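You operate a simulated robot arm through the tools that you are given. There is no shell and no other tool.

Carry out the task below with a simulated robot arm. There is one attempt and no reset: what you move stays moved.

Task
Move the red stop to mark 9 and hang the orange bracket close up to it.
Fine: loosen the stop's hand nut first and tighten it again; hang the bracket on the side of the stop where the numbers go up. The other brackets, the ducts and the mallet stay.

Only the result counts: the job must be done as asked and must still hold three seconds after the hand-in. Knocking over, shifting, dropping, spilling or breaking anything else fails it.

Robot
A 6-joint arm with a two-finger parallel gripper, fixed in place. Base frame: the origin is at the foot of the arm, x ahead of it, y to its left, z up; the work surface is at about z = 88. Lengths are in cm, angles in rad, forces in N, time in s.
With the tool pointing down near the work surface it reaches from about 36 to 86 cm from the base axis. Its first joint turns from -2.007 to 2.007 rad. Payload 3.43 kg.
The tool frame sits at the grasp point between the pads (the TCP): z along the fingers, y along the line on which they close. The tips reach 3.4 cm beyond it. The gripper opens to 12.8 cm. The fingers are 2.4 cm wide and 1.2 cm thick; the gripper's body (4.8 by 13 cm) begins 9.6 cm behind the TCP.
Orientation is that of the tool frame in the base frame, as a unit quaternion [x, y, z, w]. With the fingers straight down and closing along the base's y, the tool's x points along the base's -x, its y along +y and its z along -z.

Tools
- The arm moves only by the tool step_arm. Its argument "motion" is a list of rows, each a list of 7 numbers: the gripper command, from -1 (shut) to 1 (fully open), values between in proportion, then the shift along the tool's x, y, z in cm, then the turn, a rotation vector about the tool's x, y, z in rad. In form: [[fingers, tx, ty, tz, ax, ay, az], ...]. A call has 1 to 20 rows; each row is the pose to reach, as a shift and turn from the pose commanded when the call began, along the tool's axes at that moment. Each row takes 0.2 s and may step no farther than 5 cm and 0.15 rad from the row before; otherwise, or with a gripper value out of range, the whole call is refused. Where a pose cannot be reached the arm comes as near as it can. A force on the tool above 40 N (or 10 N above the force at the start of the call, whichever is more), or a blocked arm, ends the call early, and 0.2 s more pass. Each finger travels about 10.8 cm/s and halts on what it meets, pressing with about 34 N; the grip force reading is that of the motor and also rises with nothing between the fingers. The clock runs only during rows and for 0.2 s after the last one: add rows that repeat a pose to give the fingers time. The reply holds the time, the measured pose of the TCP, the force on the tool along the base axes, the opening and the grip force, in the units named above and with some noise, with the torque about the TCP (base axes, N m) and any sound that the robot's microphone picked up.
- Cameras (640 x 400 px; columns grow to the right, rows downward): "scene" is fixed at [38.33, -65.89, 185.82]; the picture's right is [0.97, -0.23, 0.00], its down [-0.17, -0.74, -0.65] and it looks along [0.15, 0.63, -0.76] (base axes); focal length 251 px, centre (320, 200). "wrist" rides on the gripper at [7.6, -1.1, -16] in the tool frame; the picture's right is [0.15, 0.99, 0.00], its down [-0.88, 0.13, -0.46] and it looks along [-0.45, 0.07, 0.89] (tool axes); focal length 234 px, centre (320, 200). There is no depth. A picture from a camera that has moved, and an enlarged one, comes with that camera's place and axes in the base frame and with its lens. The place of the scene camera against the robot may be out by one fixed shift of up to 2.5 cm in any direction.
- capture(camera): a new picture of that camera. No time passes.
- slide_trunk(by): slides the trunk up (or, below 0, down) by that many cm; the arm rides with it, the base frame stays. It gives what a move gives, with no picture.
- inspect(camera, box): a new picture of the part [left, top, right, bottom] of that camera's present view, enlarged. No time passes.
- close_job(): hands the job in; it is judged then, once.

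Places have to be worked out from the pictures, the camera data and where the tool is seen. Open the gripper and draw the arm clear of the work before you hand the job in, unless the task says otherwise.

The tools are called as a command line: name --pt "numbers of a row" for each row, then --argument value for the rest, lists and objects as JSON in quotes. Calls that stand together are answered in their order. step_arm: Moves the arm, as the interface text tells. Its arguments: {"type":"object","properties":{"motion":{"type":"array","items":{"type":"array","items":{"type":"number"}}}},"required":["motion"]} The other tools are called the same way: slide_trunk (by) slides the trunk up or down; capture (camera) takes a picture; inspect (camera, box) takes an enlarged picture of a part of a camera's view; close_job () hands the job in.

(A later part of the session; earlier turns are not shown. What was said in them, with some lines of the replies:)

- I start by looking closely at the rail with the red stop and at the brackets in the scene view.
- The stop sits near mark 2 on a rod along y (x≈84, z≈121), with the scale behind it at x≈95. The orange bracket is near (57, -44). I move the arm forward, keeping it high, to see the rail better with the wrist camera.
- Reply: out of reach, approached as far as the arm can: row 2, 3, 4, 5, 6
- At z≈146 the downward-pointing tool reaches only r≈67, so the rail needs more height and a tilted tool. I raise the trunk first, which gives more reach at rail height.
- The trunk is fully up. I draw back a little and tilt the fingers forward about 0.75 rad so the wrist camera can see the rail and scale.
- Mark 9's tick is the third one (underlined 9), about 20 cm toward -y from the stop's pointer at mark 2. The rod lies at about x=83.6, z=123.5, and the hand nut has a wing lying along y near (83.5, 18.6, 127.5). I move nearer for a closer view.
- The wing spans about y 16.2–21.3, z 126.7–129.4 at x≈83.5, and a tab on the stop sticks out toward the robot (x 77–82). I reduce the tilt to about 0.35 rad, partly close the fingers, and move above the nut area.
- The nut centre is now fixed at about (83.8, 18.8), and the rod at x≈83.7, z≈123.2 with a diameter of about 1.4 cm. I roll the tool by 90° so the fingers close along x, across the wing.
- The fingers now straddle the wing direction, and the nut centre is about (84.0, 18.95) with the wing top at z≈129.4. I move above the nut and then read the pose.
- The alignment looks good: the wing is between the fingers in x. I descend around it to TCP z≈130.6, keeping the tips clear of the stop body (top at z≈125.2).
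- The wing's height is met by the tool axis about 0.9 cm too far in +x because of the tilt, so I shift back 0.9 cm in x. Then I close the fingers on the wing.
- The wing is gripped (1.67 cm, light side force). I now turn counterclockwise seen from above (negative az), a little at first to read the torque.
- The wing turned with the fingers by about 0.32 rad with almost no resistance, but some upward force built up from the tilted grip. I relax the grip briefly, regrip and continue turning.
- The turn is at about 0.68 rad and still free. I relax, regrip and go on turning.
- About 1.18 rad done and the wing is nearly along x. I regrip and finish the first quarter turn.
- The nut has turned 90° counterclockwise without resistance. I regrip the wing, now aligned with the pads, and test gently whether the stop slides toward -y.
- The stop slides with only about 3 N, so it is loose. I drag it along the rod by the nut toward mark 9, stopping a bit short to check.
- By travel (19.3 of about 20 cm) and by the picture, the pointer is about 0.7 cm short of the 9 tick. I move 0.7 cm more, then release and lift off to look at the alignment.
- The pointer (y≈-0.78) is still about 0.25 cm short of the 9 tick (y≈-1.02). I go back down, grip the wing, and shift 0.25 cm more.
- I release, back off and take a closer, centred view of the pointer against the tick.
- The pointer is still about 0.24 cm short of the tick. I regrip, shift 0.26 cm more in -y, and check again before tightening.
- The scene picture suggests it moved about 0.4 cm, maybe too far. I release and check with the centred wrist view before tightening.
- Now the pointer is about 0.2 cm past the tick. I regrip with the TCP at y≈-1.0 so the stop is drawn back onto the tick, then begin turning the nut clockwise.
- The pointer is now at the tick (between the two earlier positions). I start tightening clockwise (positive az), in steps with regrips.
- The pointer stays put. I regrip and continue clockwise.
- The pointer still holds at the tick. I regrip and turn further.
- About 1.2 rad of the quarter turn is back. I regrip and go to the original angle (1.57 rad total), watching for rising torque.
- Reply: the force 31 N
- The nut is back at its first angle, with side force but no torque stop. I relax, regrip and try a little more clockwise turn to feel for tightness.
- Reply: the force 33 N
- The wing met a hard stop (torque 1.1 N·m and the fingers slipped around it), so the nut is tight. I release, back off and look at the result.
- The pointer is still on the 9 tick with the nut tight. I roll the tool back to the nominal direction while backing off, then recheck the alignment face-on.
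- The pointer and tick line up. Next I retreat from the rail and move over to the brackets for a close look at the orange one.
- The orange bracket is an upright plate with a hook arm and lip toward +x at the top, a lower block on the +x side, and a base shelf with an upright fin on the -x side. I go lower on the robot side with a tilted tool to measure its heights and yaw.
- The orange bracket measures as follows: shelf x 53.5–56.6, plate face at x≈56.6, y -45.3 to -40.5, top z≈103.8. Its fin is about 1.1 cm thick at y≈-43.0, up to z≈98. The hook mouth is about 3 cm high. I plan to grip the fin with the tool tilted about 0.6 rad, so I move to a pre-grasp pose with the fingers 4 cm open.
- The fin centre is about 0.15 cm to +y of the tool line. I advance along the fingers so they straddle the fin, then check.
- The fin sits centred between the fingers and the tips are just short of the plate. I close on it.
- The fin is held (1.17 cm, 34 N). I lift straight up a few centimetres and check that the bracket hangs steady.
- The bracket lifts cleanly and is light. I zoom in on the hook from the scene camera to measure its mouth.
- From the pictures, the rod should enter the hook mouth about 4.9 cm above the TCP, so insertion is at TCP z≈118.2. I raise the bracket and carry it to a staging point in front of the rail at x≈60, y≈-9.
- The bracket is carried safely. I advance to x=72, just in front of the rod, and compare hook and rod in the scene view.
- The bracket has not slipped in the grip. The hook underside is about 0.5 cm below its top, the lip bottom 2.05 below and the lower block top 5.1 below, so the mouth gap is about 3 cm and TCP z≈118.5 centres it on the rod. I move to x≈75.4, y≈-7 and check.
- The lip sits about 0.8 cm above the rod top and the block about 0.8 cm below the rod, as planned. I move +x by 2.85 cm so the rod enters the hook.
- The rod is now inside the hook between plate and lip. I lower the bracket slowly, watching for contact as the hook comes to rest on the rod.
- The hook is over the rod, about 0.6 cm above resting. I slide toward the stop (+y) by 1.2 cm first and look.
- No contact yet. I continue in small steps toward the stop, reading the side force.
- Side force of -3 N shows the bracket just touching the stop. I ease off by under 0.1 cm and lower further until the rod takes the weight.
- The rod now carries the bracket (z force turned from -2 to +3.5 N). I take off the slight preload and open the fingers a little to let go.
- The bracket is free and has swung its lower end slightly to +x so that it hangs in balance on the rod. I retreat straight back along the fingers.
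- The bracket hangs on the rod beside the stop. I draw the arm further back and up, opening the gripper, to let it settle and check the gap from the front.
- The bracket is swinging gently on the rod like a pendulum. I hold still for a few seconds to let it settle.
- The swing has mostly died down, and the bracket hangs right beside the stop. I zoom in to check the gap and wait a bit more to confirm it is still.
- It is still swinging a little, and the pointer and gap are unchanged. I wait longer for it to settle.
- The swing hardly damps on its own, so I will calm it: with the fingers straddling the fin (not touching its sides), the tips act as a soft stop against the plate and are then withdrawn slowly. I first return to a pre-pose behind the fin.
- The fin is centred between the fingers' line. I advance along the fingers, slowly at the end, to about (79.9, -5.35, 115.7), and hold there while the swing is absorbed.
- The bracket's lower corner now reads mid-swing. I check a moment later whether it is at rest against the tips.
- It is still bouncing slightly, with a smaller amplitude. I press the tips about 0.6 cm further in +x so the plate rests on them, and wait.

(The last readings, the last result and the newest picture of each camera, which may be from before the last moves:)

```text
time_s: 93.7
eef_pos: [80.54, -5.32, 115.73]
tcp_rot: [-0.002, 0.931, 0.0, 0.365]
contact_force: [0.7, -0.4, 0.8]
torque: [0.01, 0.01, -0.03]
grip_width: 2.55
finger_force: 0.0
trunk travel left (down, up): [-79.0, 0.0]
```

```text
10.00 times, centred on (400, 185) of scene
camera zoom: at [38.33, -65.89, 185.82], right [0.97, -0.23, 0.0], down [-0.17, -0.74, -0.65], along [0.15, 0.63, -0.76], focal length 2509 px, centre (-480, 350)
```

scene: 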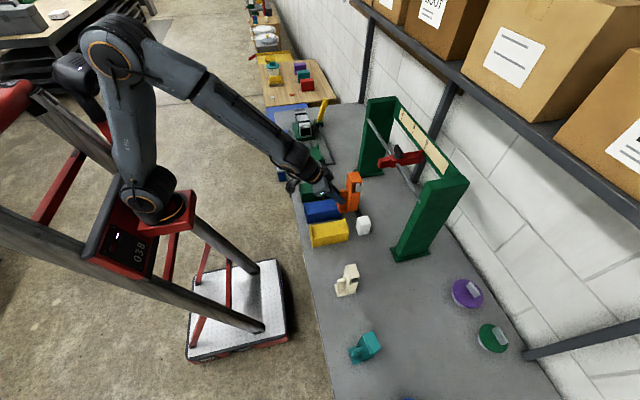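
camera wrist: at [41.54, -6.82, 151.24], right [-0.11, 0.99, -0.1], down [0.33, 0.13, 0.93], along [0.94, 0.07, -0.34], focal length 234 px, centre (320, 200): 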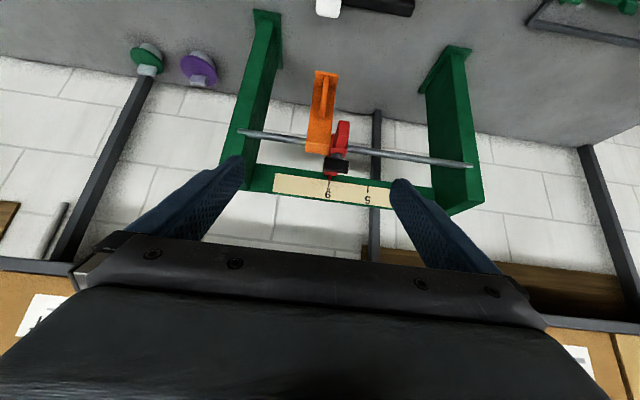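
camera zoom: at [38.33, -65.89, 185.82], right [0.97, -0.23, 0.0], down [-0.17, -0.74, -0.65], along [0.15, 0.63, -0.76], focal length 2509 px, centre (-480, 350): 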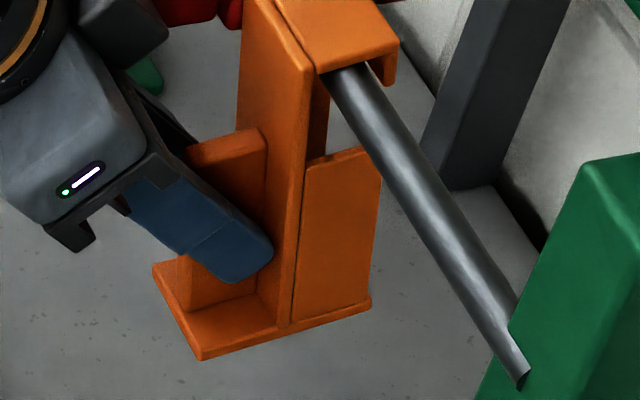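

The bracket is now at rest (no change over three frames), close to its mid-swing balance. I withdraw the tips very slowly in -x so it stays calm.

step_arm --pt "-0.6 0.03 0 -0.03 0 0 0" --pt "-0.6 0.06 0 -0.055 0 0 0" --pt "-0.6 0.09 0 -0.08 0 0 0" --pt "-0.6 0.12 0 -0.11 0 0 0" --pt "-0.6 0.15 0 -0.14 0 0 0" --pt "-0.6 0.18 0 -0.165 0 0 0" --pt "-0.6 0.21 0 -0.195 0 0 0" --pt "-0.6 0.24 0 -0.22 0 0 0" --pt "-0.6 0.27 0 -0.25 0 0 0" --pt "-0.6 0.3 0 -0.28 0 0 0" --pt "-0.6 0.34 0 -0.32 0 0 0" --pt "-0.6 0.38 0 -0.36 0 0 0" --pt "-0.6 0.42 0 -0.4 0 0 0" --pt "-0.6 0.47 0 -0.44 0 0 0" --pt "-0.6 0.52 0 -0.49 0 0 0" --pt "-0.6 0.58 0 -0.54 0 0 0" --pt "-0.6 0.65 0 -0.6 0 0 0" --pt "-0.6 0.73 0 -0.68 0 0 0" --pt "-0.6 0.8 0 -0.75 0 0 0" --pt "-0.6 0.88 0 -0.82 0 0 0"

inspect --camera "scene" --box '[380, 165, 420, 205]'

step_arm --pt "-0.6 0 0 0 0 0 0"

inspect --camera "scene" --box '[380, 165, 420, 205]'

```text
time_s: 97.8
eef_pos: [79.47, -5.39, 115.82]
tcp_rot: [-0.002, 0.931, 0.001, 0.366]
contact_force: [0.1, -0.2, 0.2]
torque: [0.0, -0.02, 0.02]
grip_width: 2.55
finger_force: 0.0
trunk travel left (down, up): [-79.0, 0.0]
```

```text
10.00 times, centred on (400, 185) of scene
camera zoom: at [38.33, -65.89, 185.82], right [0.97, -0.23, 0.0], down [-0.17, -0.74, -0.65], along [0.15, 0.63, -0.76], focal length 2509 px, centre (-480, 350)
```

zoom: 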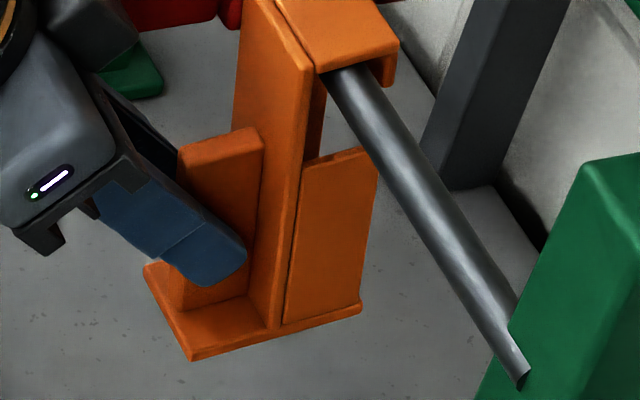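

```text
time_s: 98.2
eef_pos: [79.34, -5.29, 115.82]
tcp_rot: [-0.001, 0.931, 0.0, 0.365]
contact_force: [-0.2, 0.5, 0.0]
torque: [0.02, -0.03, 0.03]
grip_width: 2.58
finger_force: 0.1
trunk travel left (down, up): [-79.0, 0.0]
```

```text
10.00 times, centred on (400, 185) of scene
camera zoom: at [38.33, -65.89, 185.82], right [0.97, -0.23, 0.0], down [-0.17, -0.74, -0.65], along [0.15, 0.63, -0.76], focal length 2509 px, centre (-480, 350)
```

zoom: 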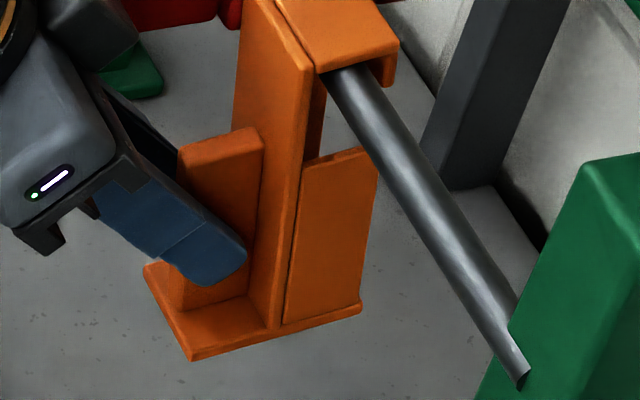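

The bracket stayed at its balance position while the tips moved clear, and it is still. Now I retreat fully along the finger direction.

step_arm --pt "-0.6 0 0 -0.5 0 0 0" --pt "-0.6 0 0 -1.5 0 0 0" --pt "-0.6 0 0 -3 0 0 0" --pt "-0.6 0 0 -5 0 0 0" --pt "-0.6 0 0 -8 0 0 0" --pt "-0.6 0 0 -12 0 0 0" --pt "-0.6 0 0 -16 0 0 0" --pt "-0.2 0 0 -20 0 0 0" --pt "0.3 0 0 -24 0 0 0" --pt "0.8 0 0 -28 0 0 0" --pt "1 0 0 -32 0 0 0" --pt "1 0 0 -32 0 0 0"

inspect --camera "scene" --box '[370, 125, 450, 215]'

capture --camera "wrist"

step_arm --pt "1 0 0 0 0 0 0"

inspect --camera "scene" --box '[370, 125, 450, 215]'

```text
time_s: 100.8
eef_pos: [57.54, -5.42, 139.12]
tcp_rot: [-0.002, 0.931, -0.001, 0.365]
contact_force: [0.6, 0.2, 0.2]
torque: [0.02, 0.01, 0.0]
grip_width: 12.8
finger_force: 0.1
trunk travel left (down, up): [-79.0, 0.0]
```

```text
4.44 times, centred on (410, 170) of scene
camera zoom: at [38.33, -65.89, 185.82], right [0.97, -0.23, 0.0], down [-0.17, -0.74, -0.65], along [0.15, 0.63, -0.76], focal length 1115 px, centre (-80, 333)
```

zoom: 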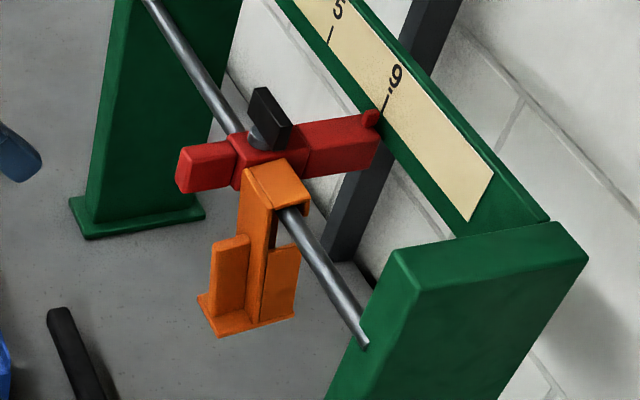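

```text
taken
camera wrist: at [41.11, -6.64, 145.56], right [-0.11, 0.99, -0.1], down [0.33, 0.13, 0.93], along [0.94, 0.07, -0.34], focal length 234 px, centre (320, 200)
```

wrist: 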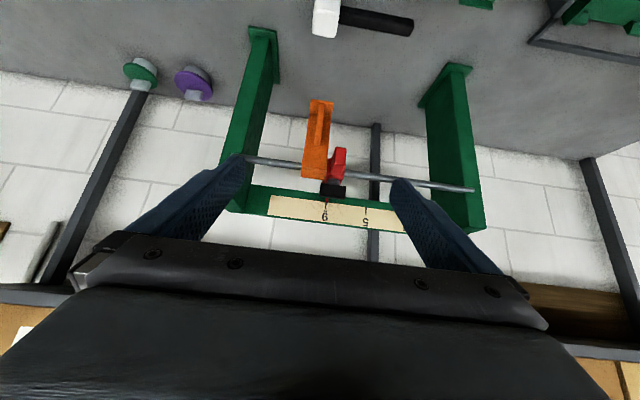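

```text
time_s: 101.2
eef_pos: [57.58, -5.48, 139.08]
tcp_rot: [-0.002, 0.931, 0.0, 0.366]
contact_force: [0.9, -0.2, -0.5]
torque: [0.02, 0.0, -0.03]
grip_width: 12.8
finger_force: 0.1
trunk travel left (down, up): [-79.0, 0.0]
```

```text
4.44 times, centred on (410, 170) of scene
camera zoom: at [38.33, -65.89, 185.82], right [0.97, -0.23, 0.0], down [-0.17, -0.74, -0.65], along [0.15, 0.63, -0.76], focal length 1115 px, centre (-80, 333)
```

zoom: 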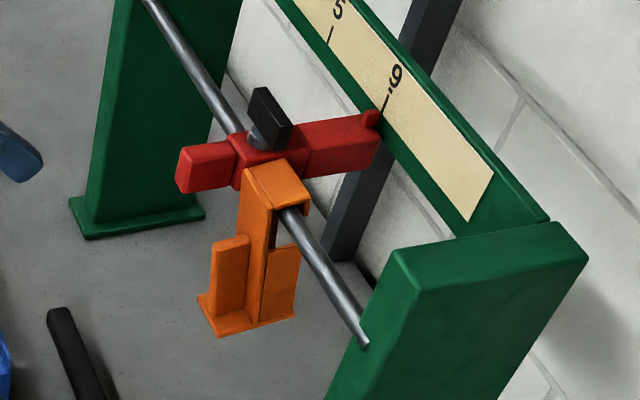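

The bracket now hangs motionless. I check the gap to the stop and the pointer once more in close-up.

inspect --camera "wrist" --box '[300, 140, 350, 220]'

inspect --camera "scene" --box '[395, 145, 435, 175]'

inspect --camera "scene" --box '[420, 140, 450, 160]'

capture --camera "scene"

```text
5.00 times, centred on (325, 180) of wrist
camera zoom: at [41.17, -6.64, 145.53], right [-0.11, 0.99, -0.1], down [0.33, 0.13, 0.93], along [0.94, 0.07, -0.34], focal length 1171 px, centre (295, 300)
```

zoom: 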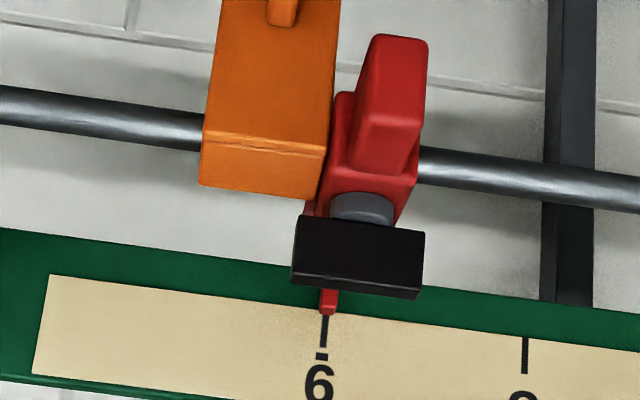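

```text
13.33 times, centred on (415, 160) of scene
camera zoom: at [38.33, -65.89, 185.82], right [0.97, -0.23, 0.0], down [-0.17, -0.74, -0.65], along [0.15, 0.63, -0.76], focal length 3345 px, centre (-947, 733)
```

zoom: 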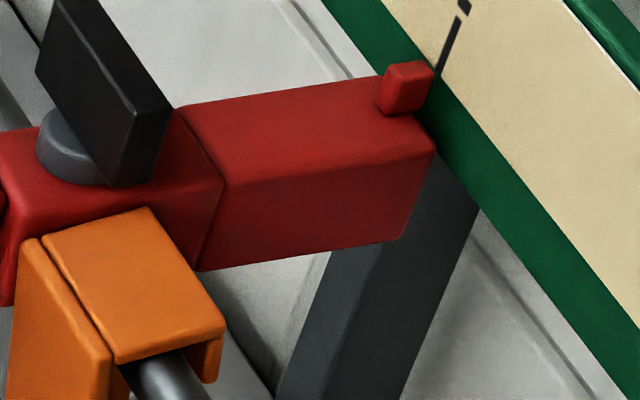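

```text
16.00 times, centred on (435, 150) of scene
camera zoom: at [38.33, -65.89, 185.82], right [0.97, -0.23, 0.0], down [-0.17, -0.74, -0.65], along [0.15, 0.63, -0.76], focal length 4014 px, centre (-1520, 1000)
```

zoom: 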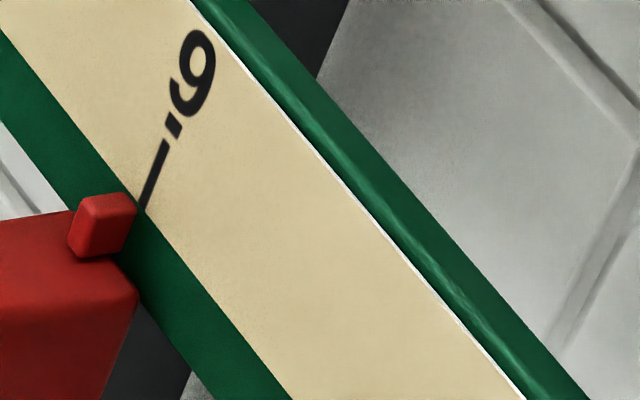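

```text
taken
```

scene: 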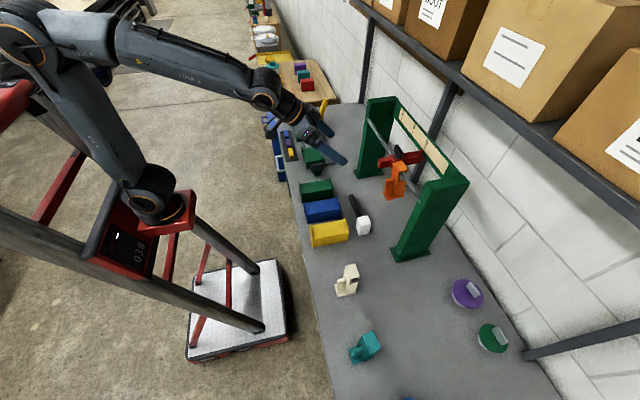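

The pointer is on mark 9, the nut is tight, and the orange bracket hangs still against the stop on the rising-number side. The other brackets, ducts and mallet are where they were, and the gripper is open and clear, so I hand the job in.

close_job

```text
The job is handed in.
```

The red stop is at mark 9 with its hand nut tight again. The orange bracket hangs on the rod against the stop, on the side where the numbers go up. I handed the job in with the gripper open and the arm clear; no verdict came back.

- **Stop:** I loosened the nut a quarter turn, slid the stop until its pointer lined up with the 9 tick, then turned the nut back to a hard stop. In the last pictures the pointer was still on the tick.
- **Bracket:** I slid it along the rod until it just touched the stop, then eased off by less than 0.1 cm before letting go. It swung for a while, so I steadied it with the fingertips. It was hanging still before I handed in.
- **Everything else:** The white and teal brackets, the ducts and the mallet looked undisturbed in the last scene picture.
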